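You operate a simulated robot arm through the tools that you are given. There is no shell and no other tool.

Carry out the task below with a simulated two-armed robot. There is one attempt and no reset: what you move stays moved.

JOB
The alarm names a dead port: move its lead to port P5.
Fine: clear the alarm, start P5, and put the orange stopper in the dead port.

It is judged by the outcome, as a careful person would: the job done as asked, and still so three seconds after it is handed in. It fails if anything else is knocked over, pushed out of place, dropped, spilled or broken. A push-on lid holds only when it is set on centred and level and pressed home; a screw cap is set on level and turned clockwise until tight.

ROBOT AND FRAMES
Two 7-joint arms with two-finger parallel grippers on one trunk that stands fixed in place. Base frame: the origin is at the foot of the trunk, x ahead of it, y to its left, z up; the work surface is at about z = 780. Readings come in mm, degrees, newtons and seconds.
The left shoulder is at [71, 156, 1130], the right one opposite. Payload 3.91 kg a hand.
Tool frame (each hand has its own): the origin (TCP) lies between the finger pads and is the grasp point; the fingertips stand 30 mm ahead of it; z points along the fingers, y is the line along which they close. Largest opening 110 mm; finger width 20, thickness 10; the body of the gripper, 48 by 112 mm, starts 55 mm behind the TCP.
Orientation is told as [roll, pitch, yaw] about the base's x, y, z axes, in that order, counted from this pose: with the fingers straight down and closing along the base's y, the tool's x points along the base's -x, its y along +y and its z along -z.

CONTROLS
- The arms move only by the tool jog_arm. It takes "left_targets", "right_targets" or both (then of equal length, played together; a hand with none holds still); each is a list of rows, each a list of 7 numbers: the shift along the base's x, y, z in units of 250 mm (1.0 is 250 mm), then the turn, a rotation vector about the base's x, y, z in units of 90 degrees (1.0 is 90 degrees), then the closure, from 0 (fully open) to 1 (shut). In form: [[x, y, z, wx, wy, wz, hand], ...]. A call has 1 to 20 rows; each row is the pose to reach, as a shift and turn from the pose commanded when the call began. A call with a number of a shift or a turn outside -1 to 1 is refused whole. Rows are played at 5 a second. More than 50 mm and 8.6 degrees between two rows, or a gripper value outside its range, and nothing of the call is played. Where a pose cannot be reached the arm comes as near as it can. A force on the tool above 40 N (or 10 N above the force at the start of the call, whichever is more), or a blocked arm, ends the call early, and 0.2 s more pass. Each finger travels about 108 mm/s and halts on what it meets, pressing with about 24 N; the grip force reading is that of the motor and also rises with nothing between the fingers. The clock runs only during rows and for 0.2 s after the last one: add rows that repeat a pose to give the fingers time. The reply holds the time, the measured pose of the TCP, the force on the tool along the base axes, the opening and the grip force, in the units named above and with some noise, with the torque about the TCP (base axes, N m) and any sound that the robot's microphone picked up, and new pictures: "show" is both (left out), scene, wrist or none (wrist: the cameras of the hands that moved).
- Cameras (640 x 400 px; columns grow to the right, rows downward): "scene" is now at [136, 31.1, 1389.5]; the picture's right is [0.34, -0.94, -0.00], its down [-0.25, -0.09, -0.96] and it looks along [0.91, 0.33, -0.26] (base axes); focal length 365 px, centre (320, 200). "left" rides on the left gripper at [72, -17, -104] in its tool frame; the picture's right is [0.23, 0.97, 0.00], its down [-0.76, 0.18, -0.62] and it looks along [-0.61, 0.14, 0.78] (tool axes); focal length 222 px, centre (320, 200). "right" rides on the right gripper at [72, 17, -103] in its tool frame; the picture's right is [-0.23, 0.97, 0.00], its down [-0.76, -0.18, -0.62] and it looks along [-0.61, -0.14, 0.78] (tool axes); focal length 222 px, centre (320, 200). There is no depth. A picture from a camera that has moved, and an enlarged one, comes with that camera's place and axes in the base frame and with its lens.
- move_column(by): slides the trunk up (or, below 0, down) by that many mm; the arms and the scene camera ride with it, the base frame stays. It gives what a move gives, with no picture.
- turn_head(pan, tilt): turns the head with the scene camera to pan (to the left, within 86 degrees either way) and tilt (down, from -29 to 69), counted from straight ahead of the robot. It gives what a move gives, and a new picture of the scene camera.
- zoom(camera, box): a new picture of the part [left, top, right, bottom] of that camera's present view, enlarged. The clock stands still meanwhile.
- finish_job(): hands the job in; it is judged then, once.

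Places have to be worked out from the pictures, the camera data and where the tool is seen. Open the grippers and draw the arms clear of the work before you hand the job in, unless the task says otherwise.

The tools are called after "Call:" by a JSON object that holds its "name" and its "arguments". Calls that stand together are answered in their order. jog_arm: Moves the arms, as the interface text tells. Its arguments: {"type":"object","properties":{"left_targets":{"type":"array","items":{"type":"array","items":{"type":"number"}}},"right_targets":{"type":"array","items":{"type":"array","items":{"type":"number"}}},"show":{"type":"string","enum":["both","scene","wrist","none"]}},"required":[]} The other tools are called the same way: move_column (by) slides the trunk up or down; turn_head (pan, tilt) turns the head that bears the scene camera; zoom (camera, box) takes an enlarged picture of a part of a camera's view; finish_job () hands the job in.

At the start:

```text
time_s: 0.0
left_tcp_pos: [637.2, 376.0, 1243.7]
left_tool_rot: [0.0, 0.1, 0.0]
left_force: [-0.5, -0.5, 1.3]
left_torque: [-0.02, -0.01, -0.02]
left_grip_width: 109.9
left_finger_force: 0.1
right_tcp_pos: [841.3, -94.9, 1224.9]
right_tool_rot: [0.0, 0.0, 0.0]
right_force: [0.0, 0.6, -0.3]
right_torque: [-0.04, -0.01, 0.02]
right_grip_width: 110.2
right_finger_force: 0.1
trunk travel left (down, up): [-575.0, 365.0]
head pan, tilt: [19.8, 15.2]
```

scene: 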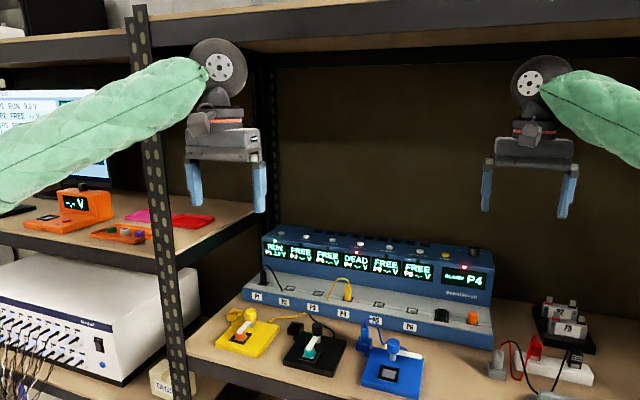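
right: 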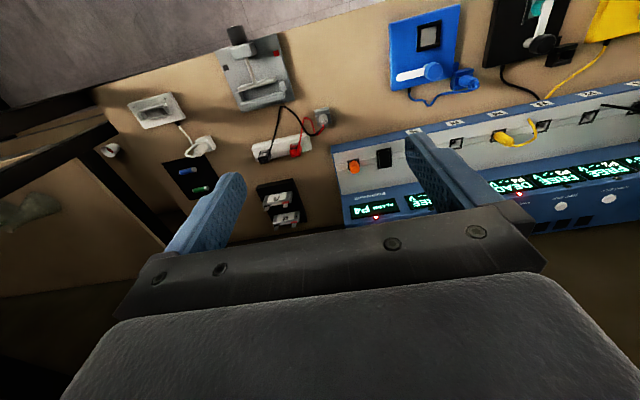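
left: 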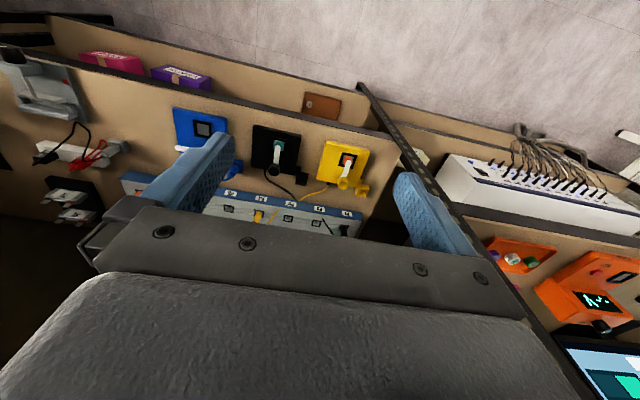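

I see a blue station with ports P1–P6 and an alarm showing P4. I'll zoom in to read the labels and the layout.

Call:
{"name": "zoom", "arguments": {"camera": "scene", "box": [240, 220, 400, 320]}}

Call:
{"name": "zoom", "arguments": {"camera": "scene", "box": [360, 220, 520, 320]}}

Call:
{"name": "zoom", "arguments": {"camera": "scene", "box": [200, 290, 360, 390]}}

Call:
{"name": "zoom", "arguments": {"camera": "scene", "box": [340, 290, 500, 390]}}

Call:
{"name": "zoom", "arguments": {"camera": "right", "box": [320, 80, 640, 280]}}

```text
4.00 times, centred on (320, 270) of scene
camera zoom: at [136.0, 31.1, 1389.5], right [0.34, -0.94, 0.0], down [-0.25, -0.09, -0.96], along [0.91, 0.33, -0.26], focal length 1461 px, centre (320, -80)
```

zoom: 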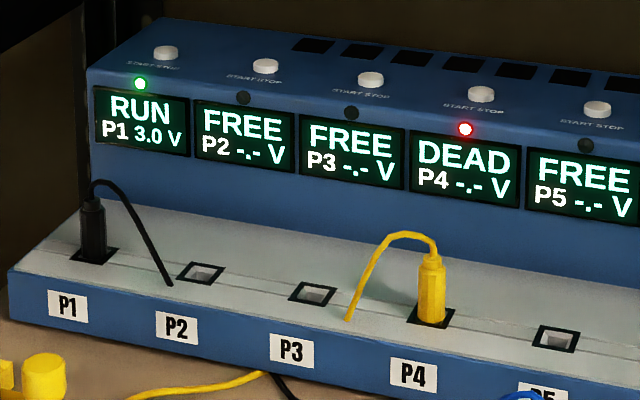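

```text
4.00 times, centred on (440, 270) of scene
camera zoom: at [136.0, 31.1, 1389.5], right [0.34, -0.94, 0.0], down [-0.25, -0.09, -0.96], along [0.91, 0.33, -0.26], focal length 1461 px, centre (-160, -80)
```

zoom: 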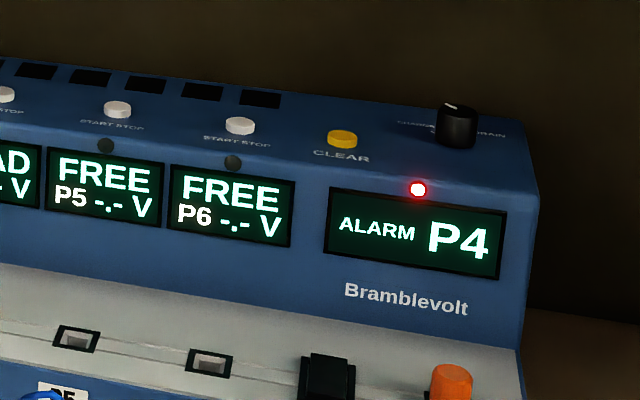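

```text
4.00 times, centred on (280, 340) of scene
camera zoom: at [136.0, 31.1, 1389.5], right [0.34, -0.94, 0.0], down [-0.25, -0.09, -0.96], along [0.91, 0.33, -0.26], focal length 1461 px, centre (480, -360)
```

zoom: 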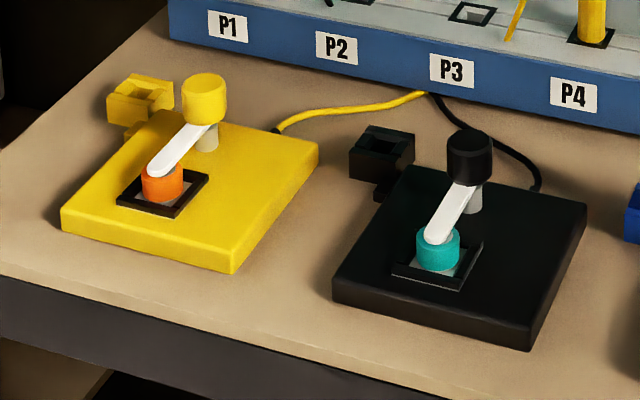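

```text
4.00 times, centred on (420, 340) of scene
camera zoom: at [136.0, 31.1, 1389.5], right [0.34, -0.94, 0.0], down [-0.25, -0.09, -0.96], along [0.91, 0.33, -0.26], focal length 1461 px, centre (-80, -360)
```

zoom: 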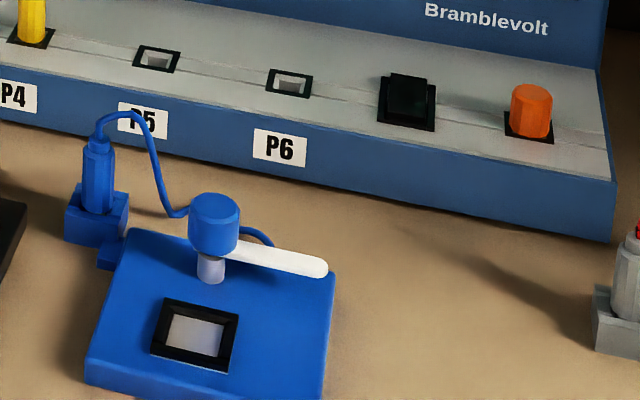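

```text
2.00 times, centred on (480, 180) of right
camera zoom: at [768.0, -77.2, 1327.8], right [0.23, 0.97, 0.0], down [0.76, -0.18, 0.62], along [0.61, -0.14, -0.78], focal length 444 px, centre (0, 240)
```

zoom: 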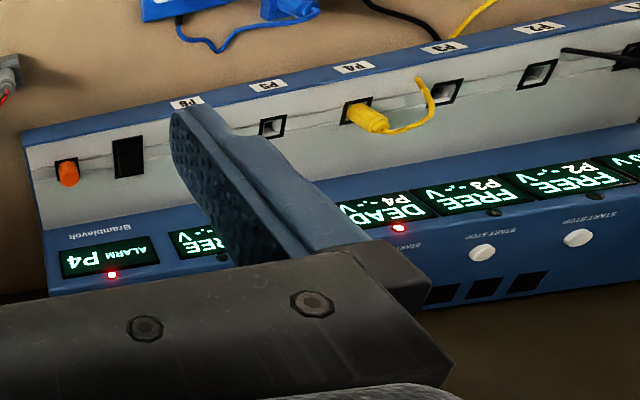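

The dead port is P4, which holds the yellow lead; I place it near (1062, 281, 830), with P5 near (1067, 190) and the orange stopper near (1057, -58). I'll aim the head at the station for a better look.

Call:
{"name": "turn_head", "arguments": {"pan": 8, "tilt": 28}}

```text
time_s: 0.8
left_tcp_pos: [637.7, 375.8, 1244.5]
left_tool_rot: [0.0, 0.0, 0.0]
left_force: [0.4, 0.7, -0.3]
left_torque: [-0.03, -0.05, -0.01]
left_grip_width: 109.8
left_finger_force: 0.0
right_tcp_pos: [841.5, -94.7, 1224.4]
right_tool_rot: [0.0, 0.0, 0.0]
right_force: [-0.5, -0.9, 0.2]
right_torque: [0.02, 0.0, 0.02]
right_grip_width: 109.9
right_finger_force: 0.1
trunk travel left (down, up): [-575.0, 365.0]
head pan, tilt: [8.0, 28.0]
camera scene: at [138.4, 12.2, 1368.9], right [0.14, -0.99, 0.0], down [-0.46, -0.07, -0.88], along [0.87, 0.12, -0.47], focal length 365 px, centre (320, 200)
```

scene: 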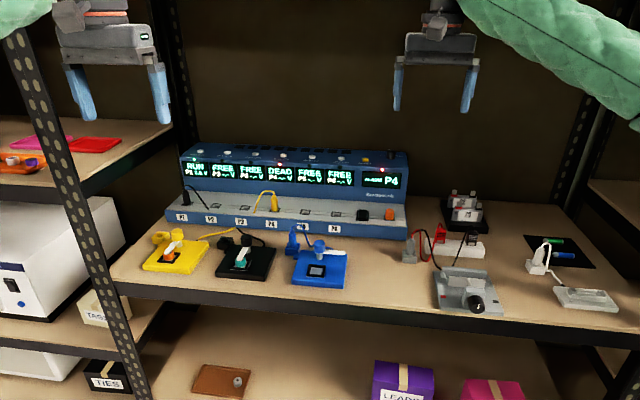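

Now close-up views of the station from this angle.

Call:
{"name": "zoom", "arguments": {"camera": "scene", "box": [230, 140, 350, 215]}}

Call:
{"name": "zoom", "arguments": {"camera": "scene", "box": [230, 180, 330, 243]}}

Call:
{"name": "zoom", "arguments": {"camera": "scene", "box": [320, 140, 420, 243]}}

Call:
{"name": "zoom", "arguments": {"camera": "scene", "box": [140, 180, 260, 280]}}

Call:
{"name": "zoom", "arguments": {"camera": "left", "box": [160, 120, 400, 270]}}

```text
5.33 times, centred on (290, 178) of scene
camera zoom: at [138.4, 12.2, 1368.9], right [0.14, -0.99, 0.0], down [-0.46, -0.07, -0.88], along [0.87, 0.12, -0.47], focal length 1948 px, centre (480, 320)
```

zoom: 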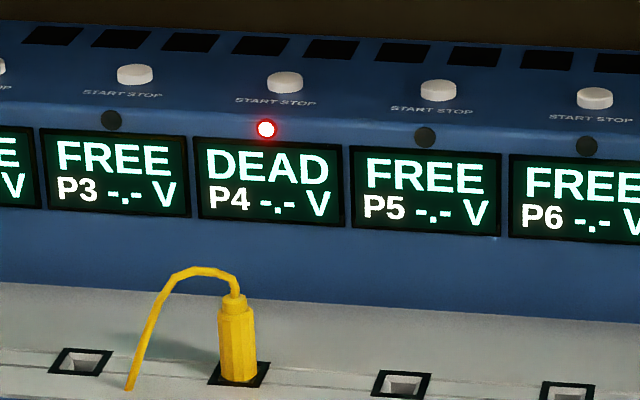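

```text
6.35 times, centred on (280, 212) of scene
camera zoom: at [138.4, 12.2, 1368.9], right [0.14, -0.99, 0.0], down [-0.46, -0.07, -0.88], along [0.87, 0.12, -0.47], focal length 2319 px, centre (574, 127)
```

zoom: 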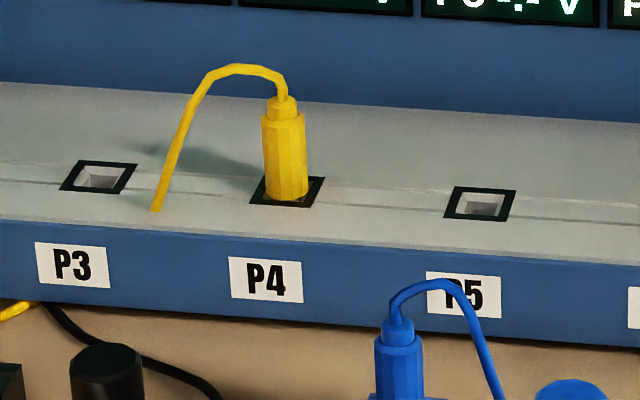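

```text
3.88 times, centred on (370, 192) of scene
camera zoom: at [138.4, 12.2, 1368.9], right [0.14, -0.99, 0.0], down [-0.46, -0.07, -0.88], along [0.87, 0.12, -0.47], focal length 1419 px, centre (126, 233)
```

zoom: 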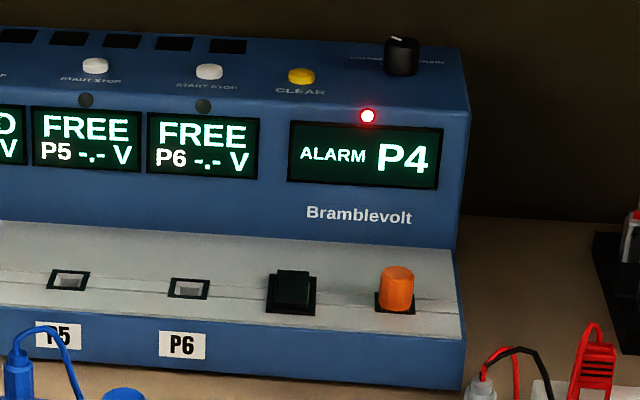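

```text
4.00 times, centred on (200, 230) of scene
camera zoom: at [138.4, 12.2, 1368.9], right [0.14, -0.99, 0.0], down [-0.46, -0.07, -0.88], along [0.87, 0.12, -0.47], focal length 1461 px, centre (800, 80)
```

zoom: 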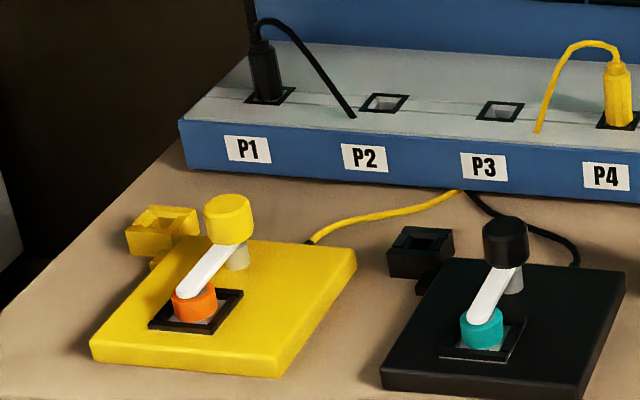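

```text
2.67 times, centred on (280, 195) of left
camera zoom: at [564.1, 359.0, 1348.3], right [-0.23, 0.97, 0.0], down [0.76, 0.18, 0.62], along [0.61, 0.14, -0.78], focal length 592 px, centre (427, 213)
```

zoom: 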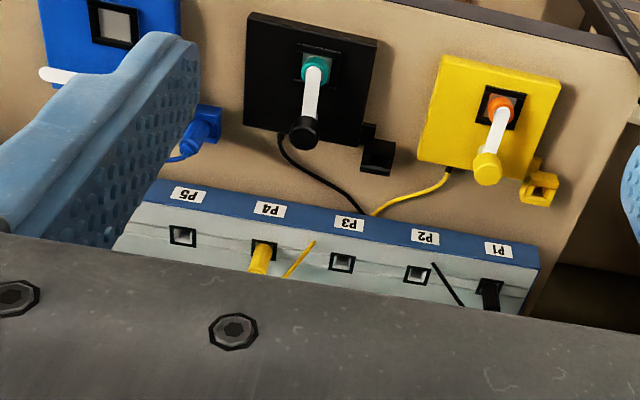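

Both scene views and the wrist view agree that P4's plug is at about (1056, 277, 830) and upright, with a port pitch of about 91 mm. The row is far out, so I'll have to tilt the tool forward. First I retract the right arm out of the way.

Call:
{"name": "jog_arm", "arguments": {"right_targets": [[-0.12, -0.13, 0, 0, 0, 0, 0], [-0.24, -0.26, 0, 0, 0, 0, 0], [-0.36, -0.39, 0, 0, 0, 0, 0], [-0.48, -0.52, 0, 0, 0, 0, 0], [-0.6, -0.65, 0, 0, 0, 0, 0], [-0.72, -0.78, 0, 0, 0, 0, 0], [-0.84, -0.91, 0, 0, 0, 0, 0]], "show": "scene"}}

Call:
{"name": "move_column", "arguments": {"by": -80}}

Call:
{"name": "zoom", "arguments": {"camera": "scene", "box": [0, 0, 240, 150]}}

```text
time_s: 2.4
left_tcp_pos: [634.9, 374.2, 1244.5]
left_tool_rot: [0.0, -0.1, 0.1]
left_force: [-0.6, -0.3, 0.1]
left_torque: [0.01, 0.0, -0.03]
left_grip_width: 109.9
left_finger_force: 0.0
right_tcp_pos: [628.0, -322.8, 1224.7]
right_tool_rot: [0.1, -0.1, 0.0]
right_force: [0.2, -0.3, -0.5]
right_torque: [0.01, -0.03, 0.01]
right_grip_width: 109.9
right_finger_force: 0.0
trunk travel left (down, up): [-575.0, 365.0]
head pan, tilt: [8.0, 28.0]
camera scene: at [136.8, 11.0, 1369.1], right [0.14, -0.99, 0.0], down [-0.46, -0.07, -0.88], along [0.87, 0.12, -0.47], focal length 365 px, centre (320, 200)
```

scene: 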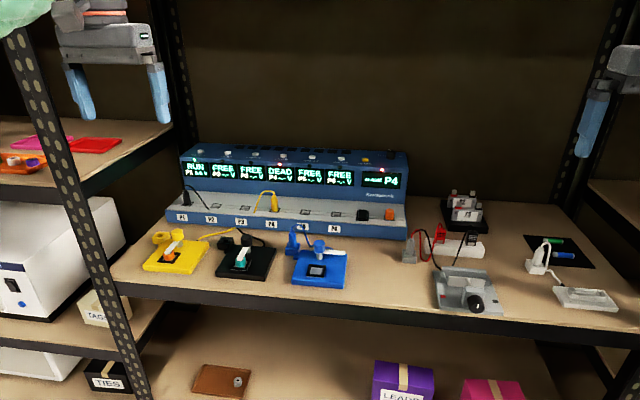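

```text
time_s: 3.5
left_tcp_pos: [636.0, 374.8, 1164.6]
left_tool_rot: [0.0, 0.0, -0.1]
left_force: [0.0, -0.3, -0.3]
left_torque: [0.03, -0.04, -0.01]
left_grip_width: 110.1
left_finger_force: 0.0
right_tcp_pos: [629.8, -321.7, 1144.8]
right_tool_rot: [0.0, 0.1, -0.1]
right_force: [-0.2, 0.5, 0.5]
right_torque: [-0.03, 0.01, -0.01]
right_grip_width: 110.3
right_finger_force: 0.0
trunk travel left (down, up): [-495.0, 445.0]
head pan, tilt: [8.0, 28.0]
```

```text
2.67 times, centred on (120, 75) of scene
camera zoom: at [137.9, 12.0, 1289.0], right [0.14, -0.99, 0.0], down [-0.47, -0.07, -0.88], along [0.87, 0.12, -0.47], focal length 974 px, centre (853, 533)
```

zoom: 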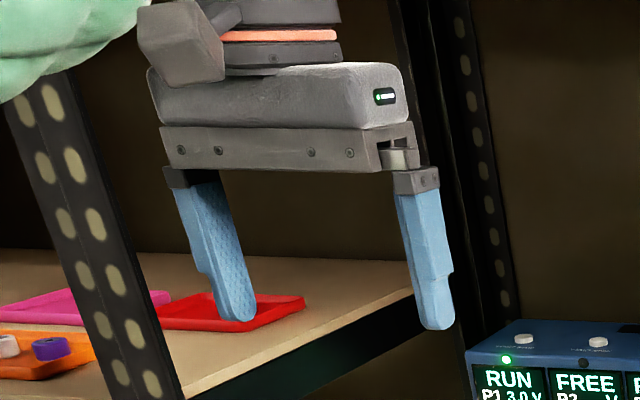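

The right arm is clear. Now I bring the left arm forward in front of P4 and tilt it 30° forward.

Call:
{"name": "jog_arm", "arguments": {"left_targets": [[0.11, -0.05, -0.04, 0, -0.05, 0, 0], [0.22, -0.1, -0.08, 0, -0.1, 0, 0], [0.33, -0.15, -0.12, 0, -0.15, 0, 0], [0.44, -0.2, -0.16, 0, -0.2, 0, 0], [0.55, -0.25, -0.2, 0, -0.25, 0, 0], [0.66, -0.3, -0.24, 0, -0.3, 0, 0], [0.77, -0.35, -0.28, 0, -0.333, 0, 0], [0.88, -0.39, -0.32, 0, -0.333, 0, 0]]}}

```text
time_s: 5.3
left_tcp_pos: [856.8, 275.8, 1082.4]
left_tool_rot: [0.0, -29.9, 0.1]
left_force: [0.9, 0.4, 0.0]
left_torque: [-0.05, -0.02, 0.03]
left_grip_width: 110.1
left_finger_force: 0.1
right_tcp_pos: [631.0, -320.2, 1143.2]
right_tool_rot: [0.0, 0.1, 0.0]
right_force: [0.2, 0.6, 0.0]
right_torque: [0.01, 0.02, -0.01]
right_grip_width: 109.9
right_finger_force: 0.1
trunk travel left (down, up): [-495.0, 445.0]
head pan, tilt: [8.0, 28.0]
camera scene: at [139.3, 11.5, 1288.7], right [0.14, -0.99, 0.0], down [-0.47, -0.07, -0.88], along [0.87, 0.12, -0.47], focal length 365 px, centre (320, 200)
camera left: at [742.8, 259.8, 1137.0], right [-0.2, 0.97, -0.11], down [0.35, 0.18, 0.92], along [0.92, 0.14, -0.38], focal length 222 px, centre (320, 200)
```

scene: 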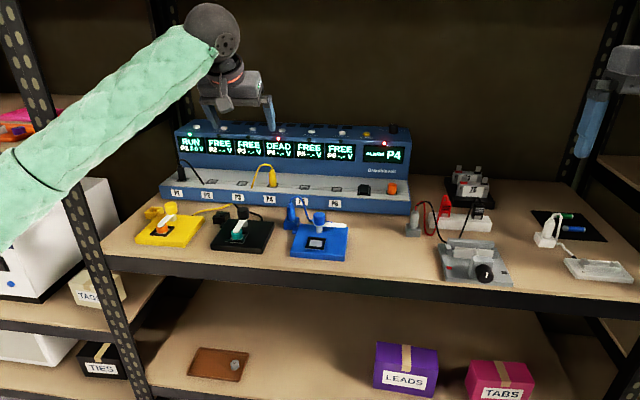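
left: 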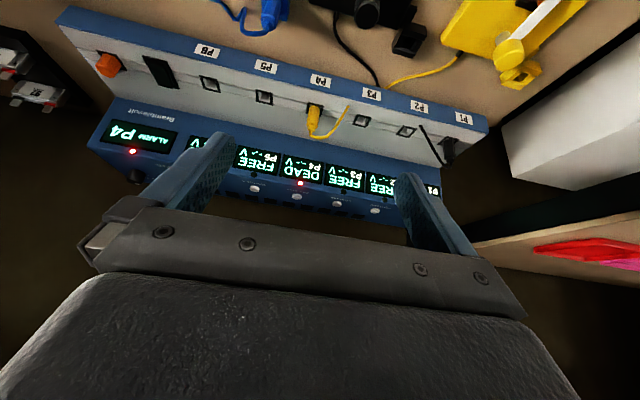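

The arm reaches this tilted pose and the plug is in the wrist view. I zoom in on it for a second viewpoint.

Call:
{"name": "zoom", "arguments": {"camera": "left", "box": [240, 60, 400, 160]}}

Call:
{"name": "zoom", "arguments": {"camera": "left", "box": [180, 0, 340, 100]}}

Call:
{"name": "zoom", "arguments": {"camera": "left", "box": [80, 30, 240, 130]}}

Call:
{"name": "zoom", "arguments": {"camera": "scene", "box": [230, 150, 350, 225]}}

```text
4.00 times, centred on (320, 110) of left
camera zoom: at [742.8, 259.8, 1137.0], right [-0.2, 0.97, -0.11], down [0.35, 0.18, 0.92], along [0.92, 0.14, -0.38], focal length 888 px, centre (320, 560)
```

zoom: 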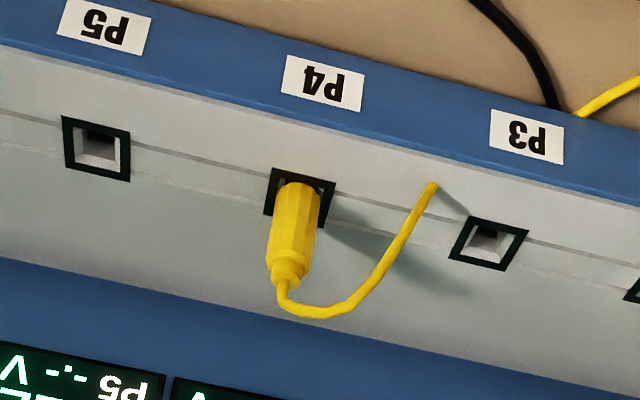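

```text
4.00 times, centred on (260, 50) of left
camera zoom: at [742.8, 259.8, 1137.0], right [-0.2, 0.97, -0.11], down [0.35, 0.18, 0.92], along [0.92, 0.14, -0.38], focal length 888 px, centre (560, 800)
```

zoom: 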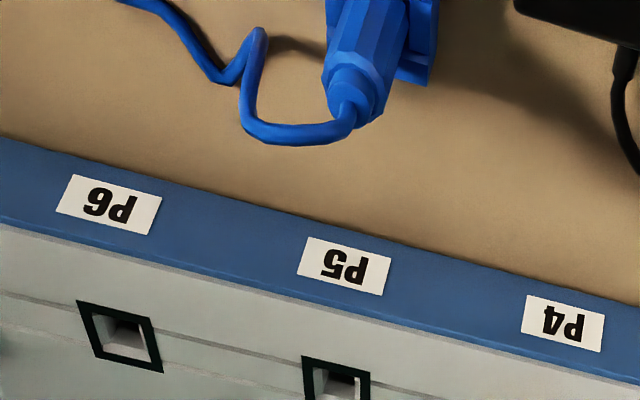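

```text
4.00 times, centred on (160, 80) of left
camera zoom: at [742.8, 259.8, 1137.0], right [-0.2, 0.97, -0.11], down [0.35, 0.18, 0.92], along [0.92, 0.14, -0.38], focal length 888 px, centre (960, 680)
```

zoom: 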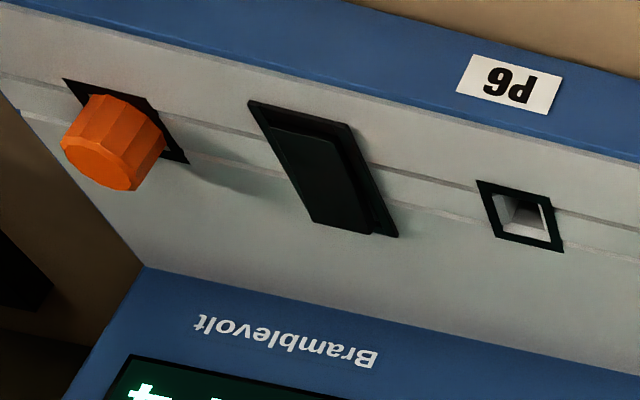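

```text
5.33 times, centred on (290, 188) of scene
camera zoom: at [139.3, 11.5, 1288.7], right [0.14, -0.99, 0.0], down [-0.47, -0.07, -0.88], along [0.87, 0.12, -0.47], focal length 1948 px, centre (480, 267)
```

zoom: 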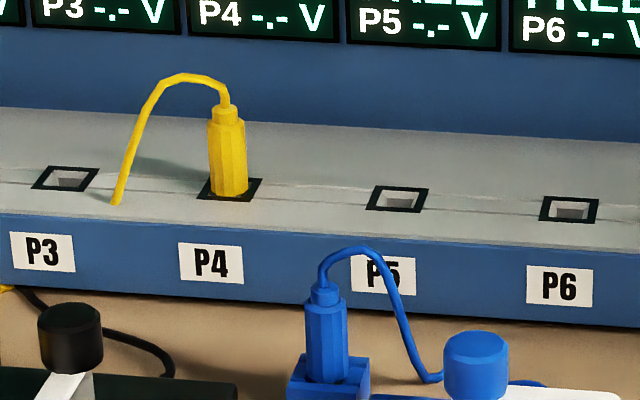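

The refined estimates are P4 ≈ (1068, 280, 827), P5 ≈ (1068.5, 186, 827), plug body about 22 mm across with its top near z 870. I move to a pre-grasp pose in front of and above the plug, with the fingers opened to about 55 mm.

Call:
{"name": "jog_arm", "arguments": {"left_targets": [[0.11, 0.005, -0.11, 0, 0, 0, 0.2], [0.22, 0.01, -0.22, 0, 0, 0, 0.4], [0.33, 0.012, -0.33, 0, 0, 0, 0.5], [0.44, 0.012, -0.44, 0, 0, 0, 0.5], [0.57, 0.012, -0.57, 0, 0, 0, 0.5], [0.57, 0.012, -0.57, 0, 0, 0, 0.5]]}}

```text
time_s: 6.7
left_tcp_pos: [999.6, 282.2, 942.3]
left_tool_rot: [0.0, -29.9, -0.1]
left_force: [0.1, 0.1, 0.4]
left_torque: [0.0, -0.03, -0.03]
left_grip_width: 55.1
left_finger_force: 0.1
right_tcp_pos: [629.2, -321.2, 1144.5]
right_tool_rot: [0.1, 0.0, 0.0]
right_force: [-0.2, -1.4, 0.1]
right_torque: [-0.03, -0.01, 0.01]
right_grip_width: 110.0
right_finger_force: 0.1
trunk travel left (down, up): [-495.0, 445.0]
head pan, tilt: [8.0, 28.0]
camera scene: at [137.5, 12.1, 1289.0], right [0.14, -0.99, 0.0], down [-0.46, -0.07, -0.88], along [0.87, 0.12, -0.47], focal length 365 px, centre (320, 200)
camera left: at [884.7, 265.3, 995.9], right [-0.2, 0.97, -0.11], down [0.35, 0.18, 0.92], along [0.92, 0.14, -0.37], focal length 222 px, centre (320, 200)
```

scene: 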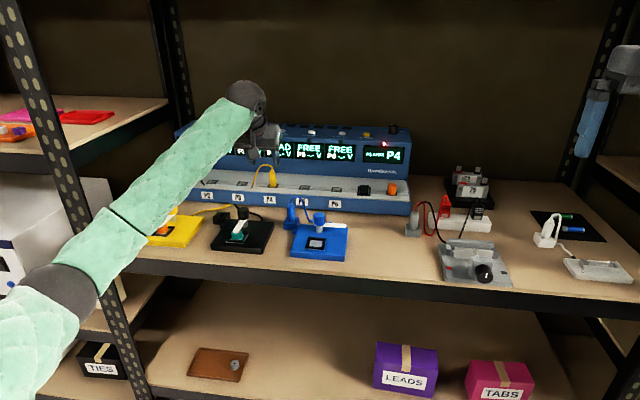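
left: 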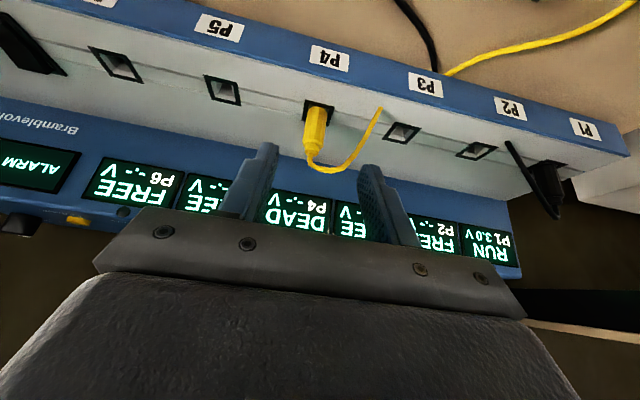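

Reach is good so far. I zoom the wrist camera for a precise fix on the plug and on P5.

Call:
{"name": "zoom", "arguments": {"camera": "left", "box": [260, 80, 420, 180]}}

Call:
{"name": "zoom", "arguments": {"camera": "scene", "box": [230, 120, 350, 195]}}

```text
4.00 times, centred on (340, 130) of left
camera zoom: at [884.7, 265.3, 995.9], right [-0.2, 0.97, -0.11], down [0.35, 0.18, 0.92], along [0.92, 0.14, -0.37], focal length 888 px, centre (240, 480)
```

zoom: 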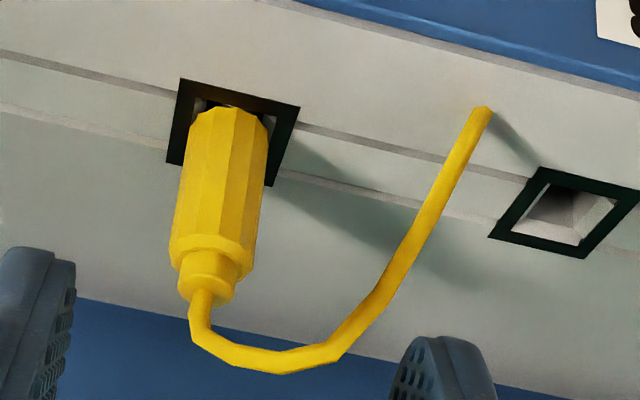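

```text
5.33 times, centred on (290, 158) of scene
camera zoom: at [137.5, 12.1, 1289.0], right [0.14, -0.99, 0.0], down [-0.46, -0.07, -0.88], along [0.87, 0.12, -0.47], focal length 1948 px, centre (480, 427)
```

zoom: 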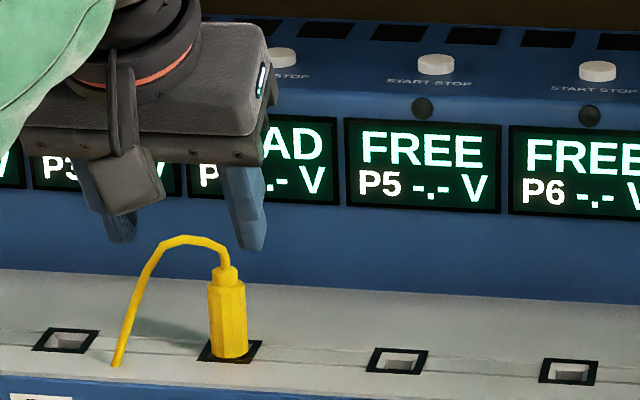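

P4 is confirmed at about (1065.5, 279.6, 828). I advance along the finger direction to straddle the plug, TCP at roughly (1060, 279.6, 866), fingers still open.

Call:
{"name": "jog_arm", "arguments": {"left_targets": [[0.05, -0.001, -0.062, 0, 0, 0, 0.5], [0.1, -0.002, -0.124, 0, 0, 0, 0.5], [0.15, -0.003, -0.186, 0, 0, 0, 0.5], [0.2, -0.004, -0.248, 0, 0, 0, 0.5], [0.242, -0.005, -0.3, 0, 0, 0, 0.5], [0.242, -0.005, -0.3, 0, 0, 0, 0.5]]}}

Call:
{"name": "zoom", "arguments": {"camera": "left", "box": [240, 60, 400, 160]}}

Call:
{"name": "zoom", "arguments": {"camera": "scene", "box": [230, 120, 350, 195]}}

```text
time_s: 8.1
left_tcp_pos: [1059.7, 279.7, 866.1]
left_tool_rot: [0.0, -30.0, 0.1]
left_force: [0.1, -0.5, 0.0]
left_torque: [-0.01, 0.03, 0.0]
left_grip_width: 55.0
left_finger_force: 0.0
right_tcp_pos: [628.2, -320.8, 1144.5]
right_tool_rot: [0.1, 0.0, 0.0]
right_force: [1.3, 0.8, -0.3]
right_torque: [-0.02, 0.0, 0.01]
right_grip_width: 110.0
right_finger_force: 0.0
trunk travel left (down, up): [-495.0, 445.0]
head pan, tilt: [8.0, 28.0]
camera scene: at [138.2, 11.8, 1288.9], right [0.14, -0.99, 0.0], down [-0.47, -0.07, -0.88], along [0.87, 0.12, -0.47], focal length 365 px, centre (320, 200)
camera left: at [945.2, 262.6, 920.4], right [-0.2, 0.97, -0.11], down [0.35, 0.18, 0.92], along [0.92, 0.14, -0.37], focal length 222 px, centre (320, 200)
```

scene: 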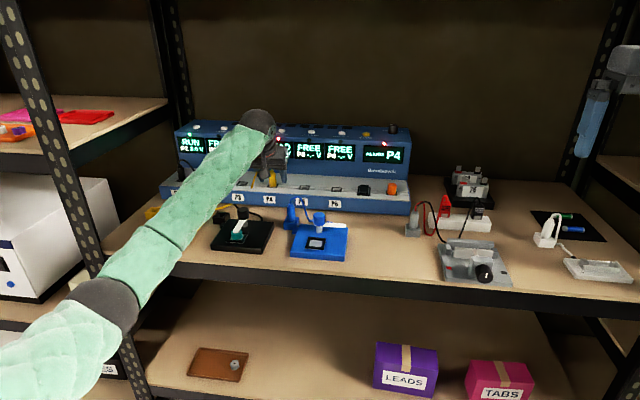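
left: 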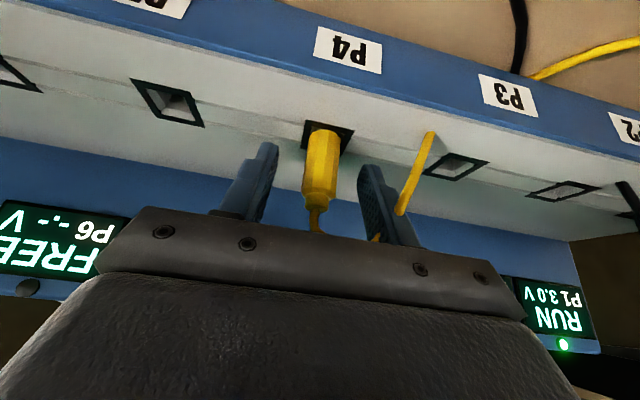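

```text
4.00 times, centred on (320, 110) of left
camera zoom: at [945.2, 262.6, 920.4], right [-0.2, 0.97, -0.11], down [0.35, 0.18, 0.92], along [0.92, 0.14, -0.37], focal length 888 px, centre (320, 560)
```

zoom: 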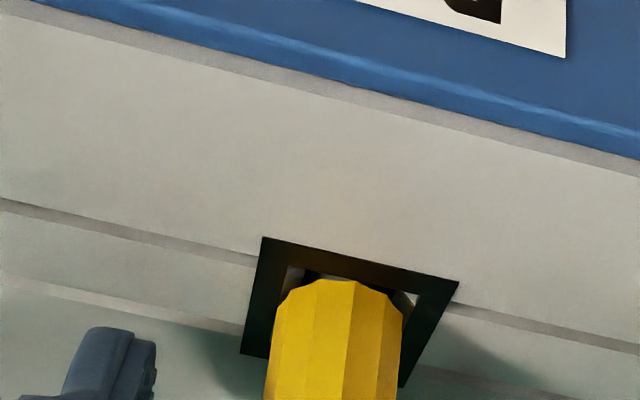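

```text
5.33 times, centred on (290, 158) of scene
camera zoom: at [138.2, 11.8, 1288.9], right [0.14, -0.99, 0.0], down [-0.47, -0.07, -0.88], along [0.87, 0.12, -0.47], focal length 1948 px, centre (480, 427)
```

zoom: 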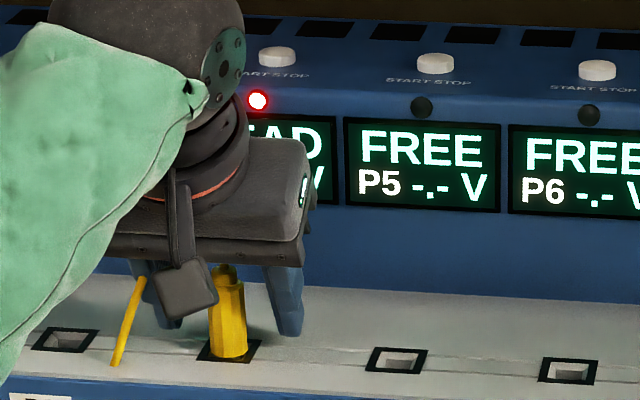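

The plug sits between the fingers at about (1067, 280), well aligned, with no contact force. I close on it.

Call:
{"name": "jog_arm", "arguments": {"left_targets": [[0, 0, 0, 0, 0, 0, 0.75], [0, 0, 0, 0, 0, 0, 1], [0, 0, 0, 0, 0, 0, 1], [0, 0, 0, 0, 0, 0, 1]]}}

Call:
{"name": "zoom", "arguments": {"camera": "left", "box": [240, 100, 400, 200]}}

```text
time_s: 9.1
left_tcp_pos: [1060.5, 278.9, 864.3]
left_tool_rot: [0.0, -29.9, -0.1]
left_force: [0.6, 0.5, 0.0]
left_torque: [0.1, 0.0, 0.02]
left_grip_width: 18.6
left_finger_force: 24.5
right_tcp_pos: [629.9, -320.6, 1143.7]
right_tool_rot: [0.1, 0.0, 0.0]
right_force: [-0.5, 0.2, 0.8]
right_torque: [-0.02, -0.05, -0.03]
right_grip_width: 110.0
right_finger_force: 0.0
trunk travel left (down, up): [-495.0, 445.0]
head pan, tilt: [8.0, 28.0]
camera scene: at [138.5, 11.8, 1288.8], right [0.14, -0.99, 0.0], down [-0.47, -0.07, -0.88], along [0.87, 0.12, -0.47], focal length 365 px, centre (320, 200)
camera left: at [945.3, 262.6, 920.1], right [-0.2, 0.97, -0.11], down [0.35, 0.18, 0.92], along [0.92, 0.14, -0.38], focal length 222 px, centre (320, 200)
```

scene: 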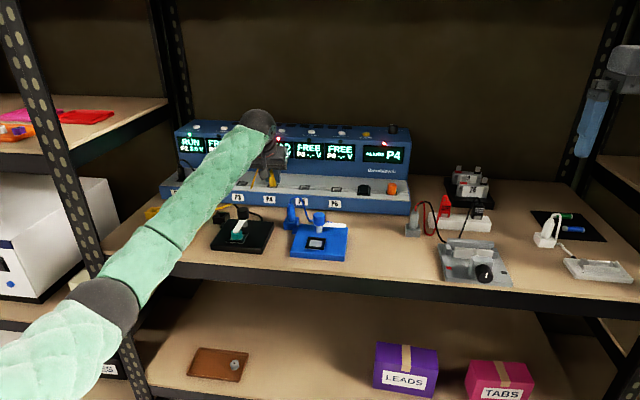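
left: 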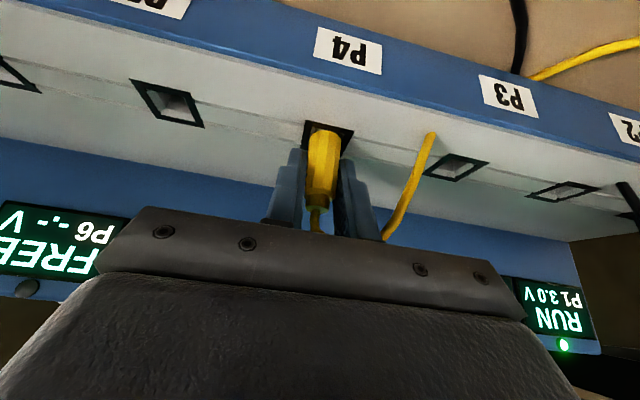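

```text
4.00 times, centred on (320, 150) of left
camera zoom: at [945.3, 262.6, 920.1], right [-0.2, 0.97, -0.11], down [0.35, 0.18, 0.92], along [0.92, 0.14, -0.38], focal length 888 px, centre (320, 400)
```

zoom: 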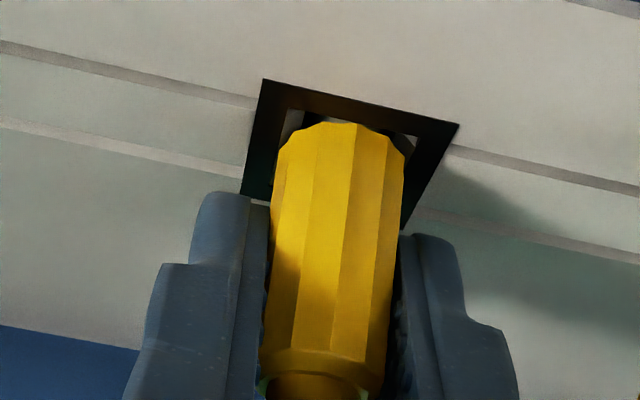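

Gripped at 18.6 mm with 24 N. I lift straight up about 60 mm.

Call:
{"name": "jog_arm", "arguments": {"left_targets": [[0, 0, 0.02, 0, 0, 0, 1], [0, 0, 0.05, 0, 0, 0, 1], [0, 0, 0.09, 0, 0, 0, 1], [0, 0, 0.14, 0, 0, 0, 1], [0, 0, 0.19, 0, 0, 0, 1], [0, 0, 0.24, 0, 0, 0, 1], [0, 0, 0.24, 0, 0, 0, 1]]}}

Call:
{"name": "zoom", "arguments": {"camera": "left", "box": [240, 100, 400, 200]}}

Call:
{"name": "zoom", "arguments": {"camera": "scene", "box": [230, 120, 350, 195]}}

```text
time_s: 10.7
left_tcp_pos: [1060.6, 279.3, 926.7]
left_tool_rot: [0.0, -29.9, -0.1]
left_force: [1.1, -0.3, -0.5]
left_torque: [0.0, 0.02, 0.01]
left_grip_width: 18.6
left_finger_force: 24.1
right_tcp_pos: [629.6, -321.5, 1143.3]
right_tool_rot: [0.0, 0.0, 0.0]
right_force: [0.7, -0.2, 0.1]
right_torque: [-0.04, 0.04, 0.0]
right_grip_width: 110.2
right_finger_force: 0.0
trunk travel left (down, up): [-495.0, 445.0]
head pan, tilt: [8.0, 28.0]
camera scene: at [138.6, 11.9, 1288.8], right [0.14, -0.99, 0.0], down [-0.47, -0.07, -0.88], along [0.87, 0.12, -0.47], focal length 365 px, centre (320, 200)
camera left: at [945.7, 262.5, 980.9], right [-0.2, 0.97, -0.11], down [0.35, 0.18, 0.92], along [0.92, 0.14, -0.38], focal length 222 px, centre (320, 200)
```

scene: 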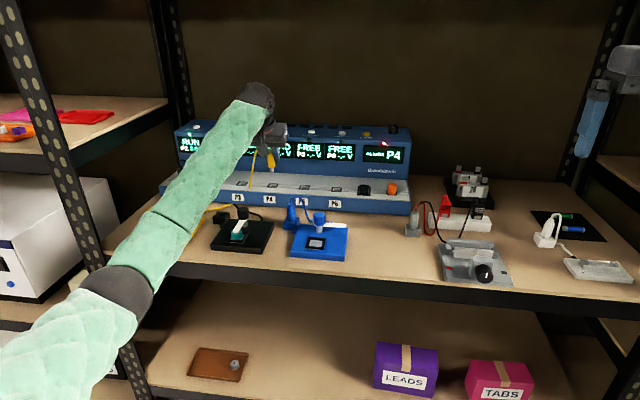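
left: 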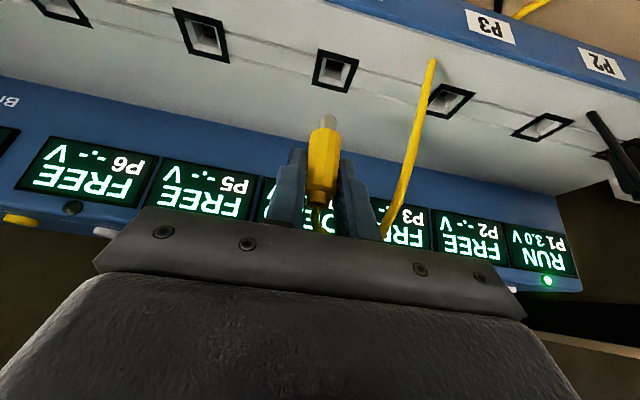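

```text
4.00 times, centred on (320, 150) of left
camera zoom: at [945.7, 262.5, 980.9], right [-0.2, 0.97, -0.11], down [0.35, 0.18, 0.92], along [0.92, 0.14, -0.38], focal length 888 px, centre (320, 400)
```

zoom: 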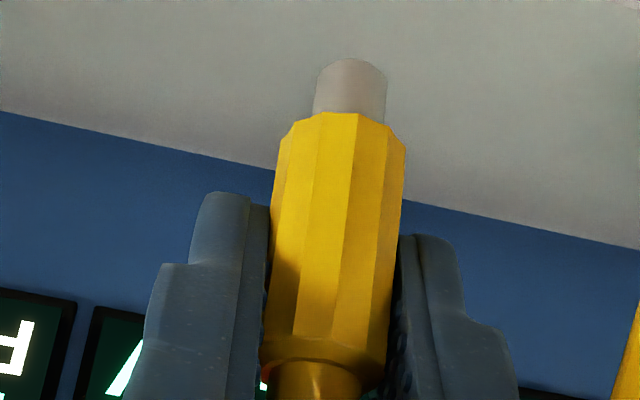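

```text
5.33 times, centred on (290, 158) of scene
camera zoom: at [138.6, 11.9, 1288.8], right [0.14, -0.99, 0.0], down [-0.47, -0.07, -0.88], along [0.87, 0.12, -0.47], focal length 1948 px, centre (480, 427)
```

zoom: 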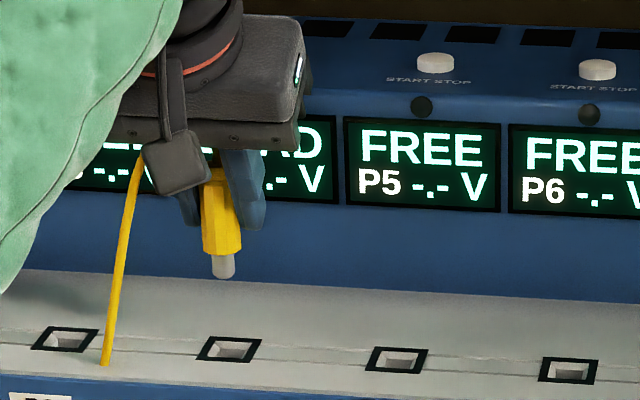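

The plug is out with its round pin showing, still firmly held and upright. From the scene view P5 lies 92.5 mm to the right of P4. I carry it there and lower to just above the hole for a check.

Call:
{"name": "jog_arm", "arguments": {"left_targets": [[0, -0.06, 0, 0, 0, 0, 1], [0, -0.14, 0, 0, 0, 0, 1], [0, -0.23, 0, 0, 0, 0, 1], [0, -0.31, 0, 0, 0, 0, 1], [0, -0.37, 0, 0, 0, 0, 1], [0, -0.37, -0.05, 0, 0, 0, 1], [0, -0.37, -0.1, 0, 0, 0, 1], [0, -0.37, -0.15, 0, 0, 0, 1], [0, -0.37, -0.15, 0, 0, 0, 1]]}}

Call:
{"name": "zoom", "arguments": {"camera": "left", "box": [240, 60, 400, 160]}}

Call:
{"name": "zoom", "arguments": {"camera": "scene", "box": [260, 130, 380, 205]}}

```text
time_s: 12.7
left_tcp_pos: [1058.4, 187.1, 888.5]
left_tool_rot: [0.0, -29.9, 0.0]
left_force: [0.5, -0.3, 0.1]
left_torque: [-0.02, 0.01, -0.02]
left_grip_width: 18.7
left_finger_force: 23.8
right_tcp_pos: [630.7, -322.3, 1144.8]
right_tool_rot: [0.0, 0.1, -0.1]
right_force: [0.4, 0.5, 0.6]
right_torque: [0.02, 0.02, 0.01]
right_grip_width: 110.1
right_finger_force: 0.0
trunk travel left (down, up): [-495.0, 445.0]
head pan, tilt: [8.0, 28.0]
camera scene: at [138.2, 11.6, 1288.9], right [0.14, -0.99, 0.0], down [-0.47, -0.07, -0.88], along [0.87, 0.12, -0.47], focal length 365 px, centre (320, 200)
camera left: at [945.1, 170.8, 943.2], right [-0.2, 0.97, -0.11], down [0.35, 0.18, 0.92], along [0.92, 0.14, -0.38], focal length 222 px, centre (320, 200)
```

scene: 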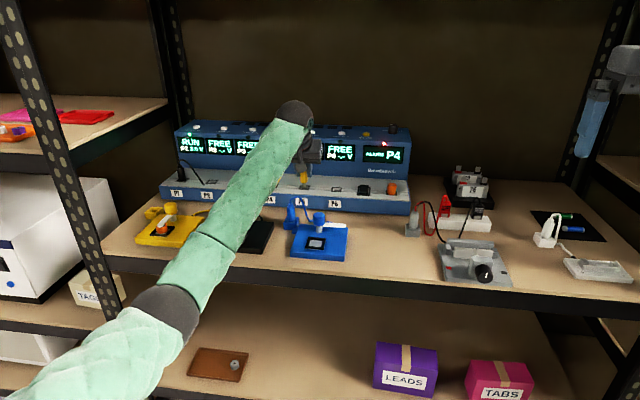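
left: 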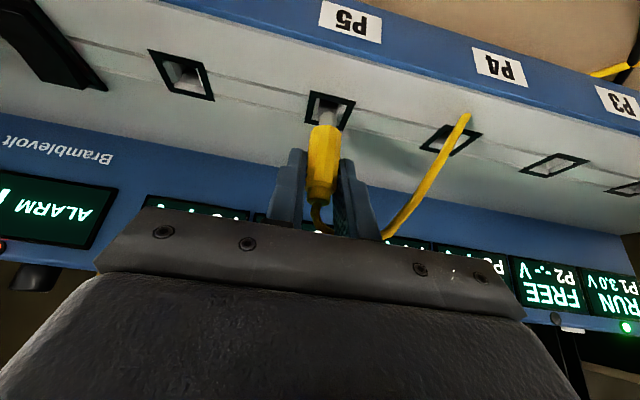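

```text
4.00 times, centred on (320, 110) of left
camera zoom: at [945.1, 170.8, 943.2], right [-0.2, 0.97, -0.11], down [0.35, 0.18, 0.92], along [0.92, 0.14, -0.38], focal length 888 px, centre (320, 560)
```

zoom: 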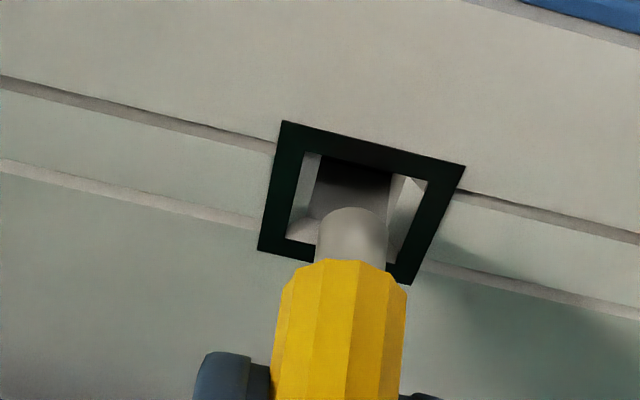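

```text
5.33 times, centred on (320, 168) of scene
camera zoom: at [138.2, 11.6, 1288.9], right [0.14, -0.99, 0.0], down [-0.47, -0.07, -0.88], along [0.87, 0.12, -0.47], focal length 1948 px, centre (320, 373)
```

zoom: 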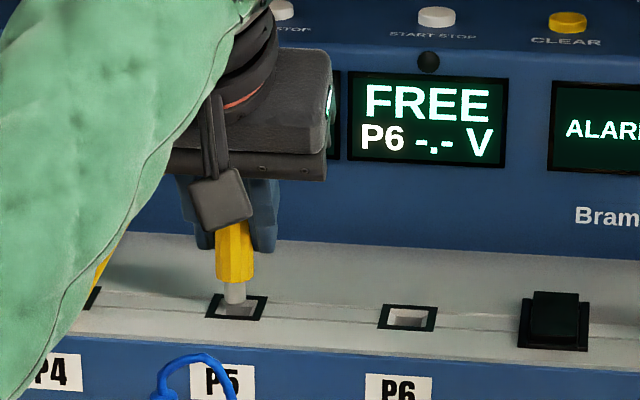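

Both views show the pin centred over P5's chamfered hole to within about 1 mm. I push straight down about 23 mm in small steps.

Call:
{"name": "jog_arm", "arguments": {"left_targets": [[0, 0.001, -0.02, 0, 0, 0, 1], [0, 0.001, -0.04, 0, 0, 0, 1], [0, 0.001, -0.06, 0, 0, 0, 1], [0, 0.001, -0.075, 0, 0, 0, 1], [0, 0.001, -0.09, 0, 0, 0, 1], [0, 0.001, -0.095, 0, 0, 0, 1], [0, 0.001, -0.095, 0, 0, 0, 1]]}}

Call:
{"name": "zoom", "arguments": {"camera": "left", "box": [240, 80, 400, 180]}}

Call:
{"name": "zoom", "arguments": {"camera": "scene", "box": [260, 130, 380, 205]}}

```text
time_s: 14.3
left_tcp_pos: [1058.8, 188.1, 867.3]
left_tool_rot: [0.1, -30.1, 0.0]
left_force: [4.3, 2.6, 21.5]
left_torque: [0.32, -0.06, 0.03]
left_grip_width: 18.6
left_finger_force: 24.0
right_tcp_pos: [629.2, -321.8, 1145.0]
right_tool_rot: [0.0, -0.1, 0.0]
right_force: [-0.4, 1.2, 0.1]
right_torque: [-0.03, 0.0, 0.0]
right_grip_width: 109.8
right_finger_force: 0.1
trunk travel left (down, up): [-495.0, 445.0]
head pan, tilt: [8.0, 28.0]
camera scene: at [136.6, 11.3, 1289.2], right [0.14, -0.99, 0.0], down [-0.46, -0.06, -0.88], along [0.87, 0.12, -0.47], focal length 365 px, centre (320, 200)
camera left: at [944.1, 170.7, 921.7], right [-0.2, 0.97, -0.11], down [0.35, 0.18, 0.92], along [0.92, 0.14, -0.37], focal length 222 px, centre (320, 200)
```

scene: 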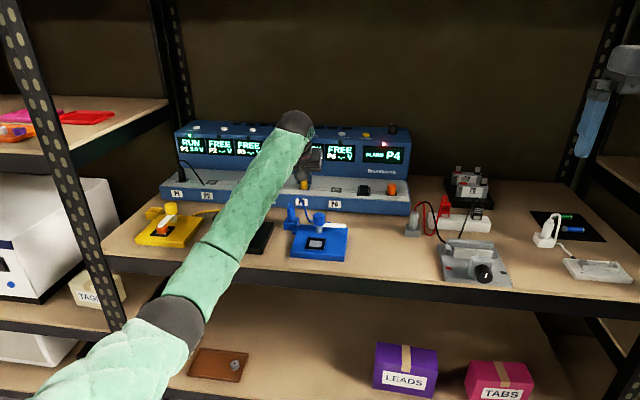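
left: 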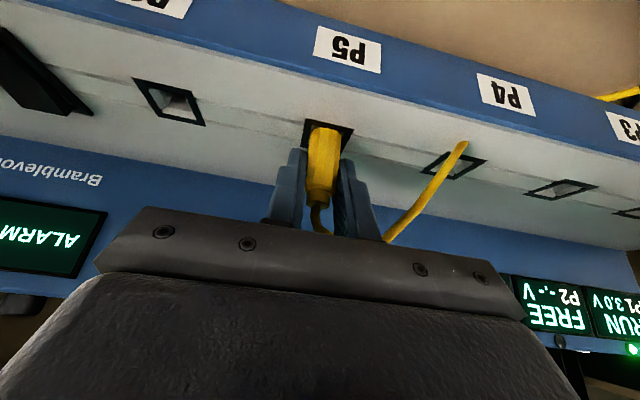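

```text
4.00 times, centred on (320, 130) of left
camera zoom: at [944.1, 170.7, 921.7], right [-0.2, 0.97, -0.11], down [0.35, 0.18, 0.92], along [0.92, 0.14, -0.37], focal length 888 px, centre (320, 480)
```

zoom: 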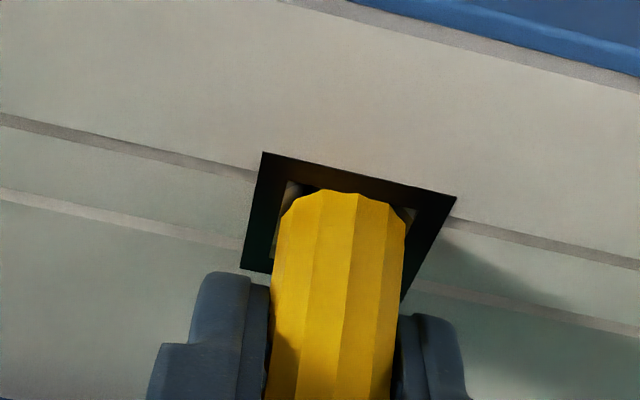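

```text
5.33 times, centred on (320, 168) of scene
camera zoom: at [136.6, 11.3, 1289.2], right [0.14, -0.99, 0.0], down [-0.46, -0.06, -0.88], along [0.87, 0.12, -0.47], focal length 1948 px, centre (320, 373)
```

zoom: 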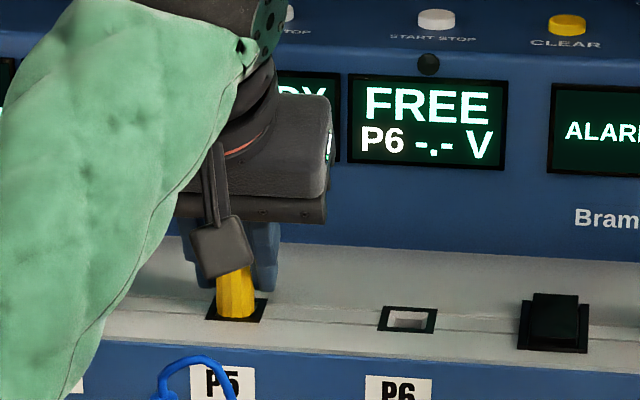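

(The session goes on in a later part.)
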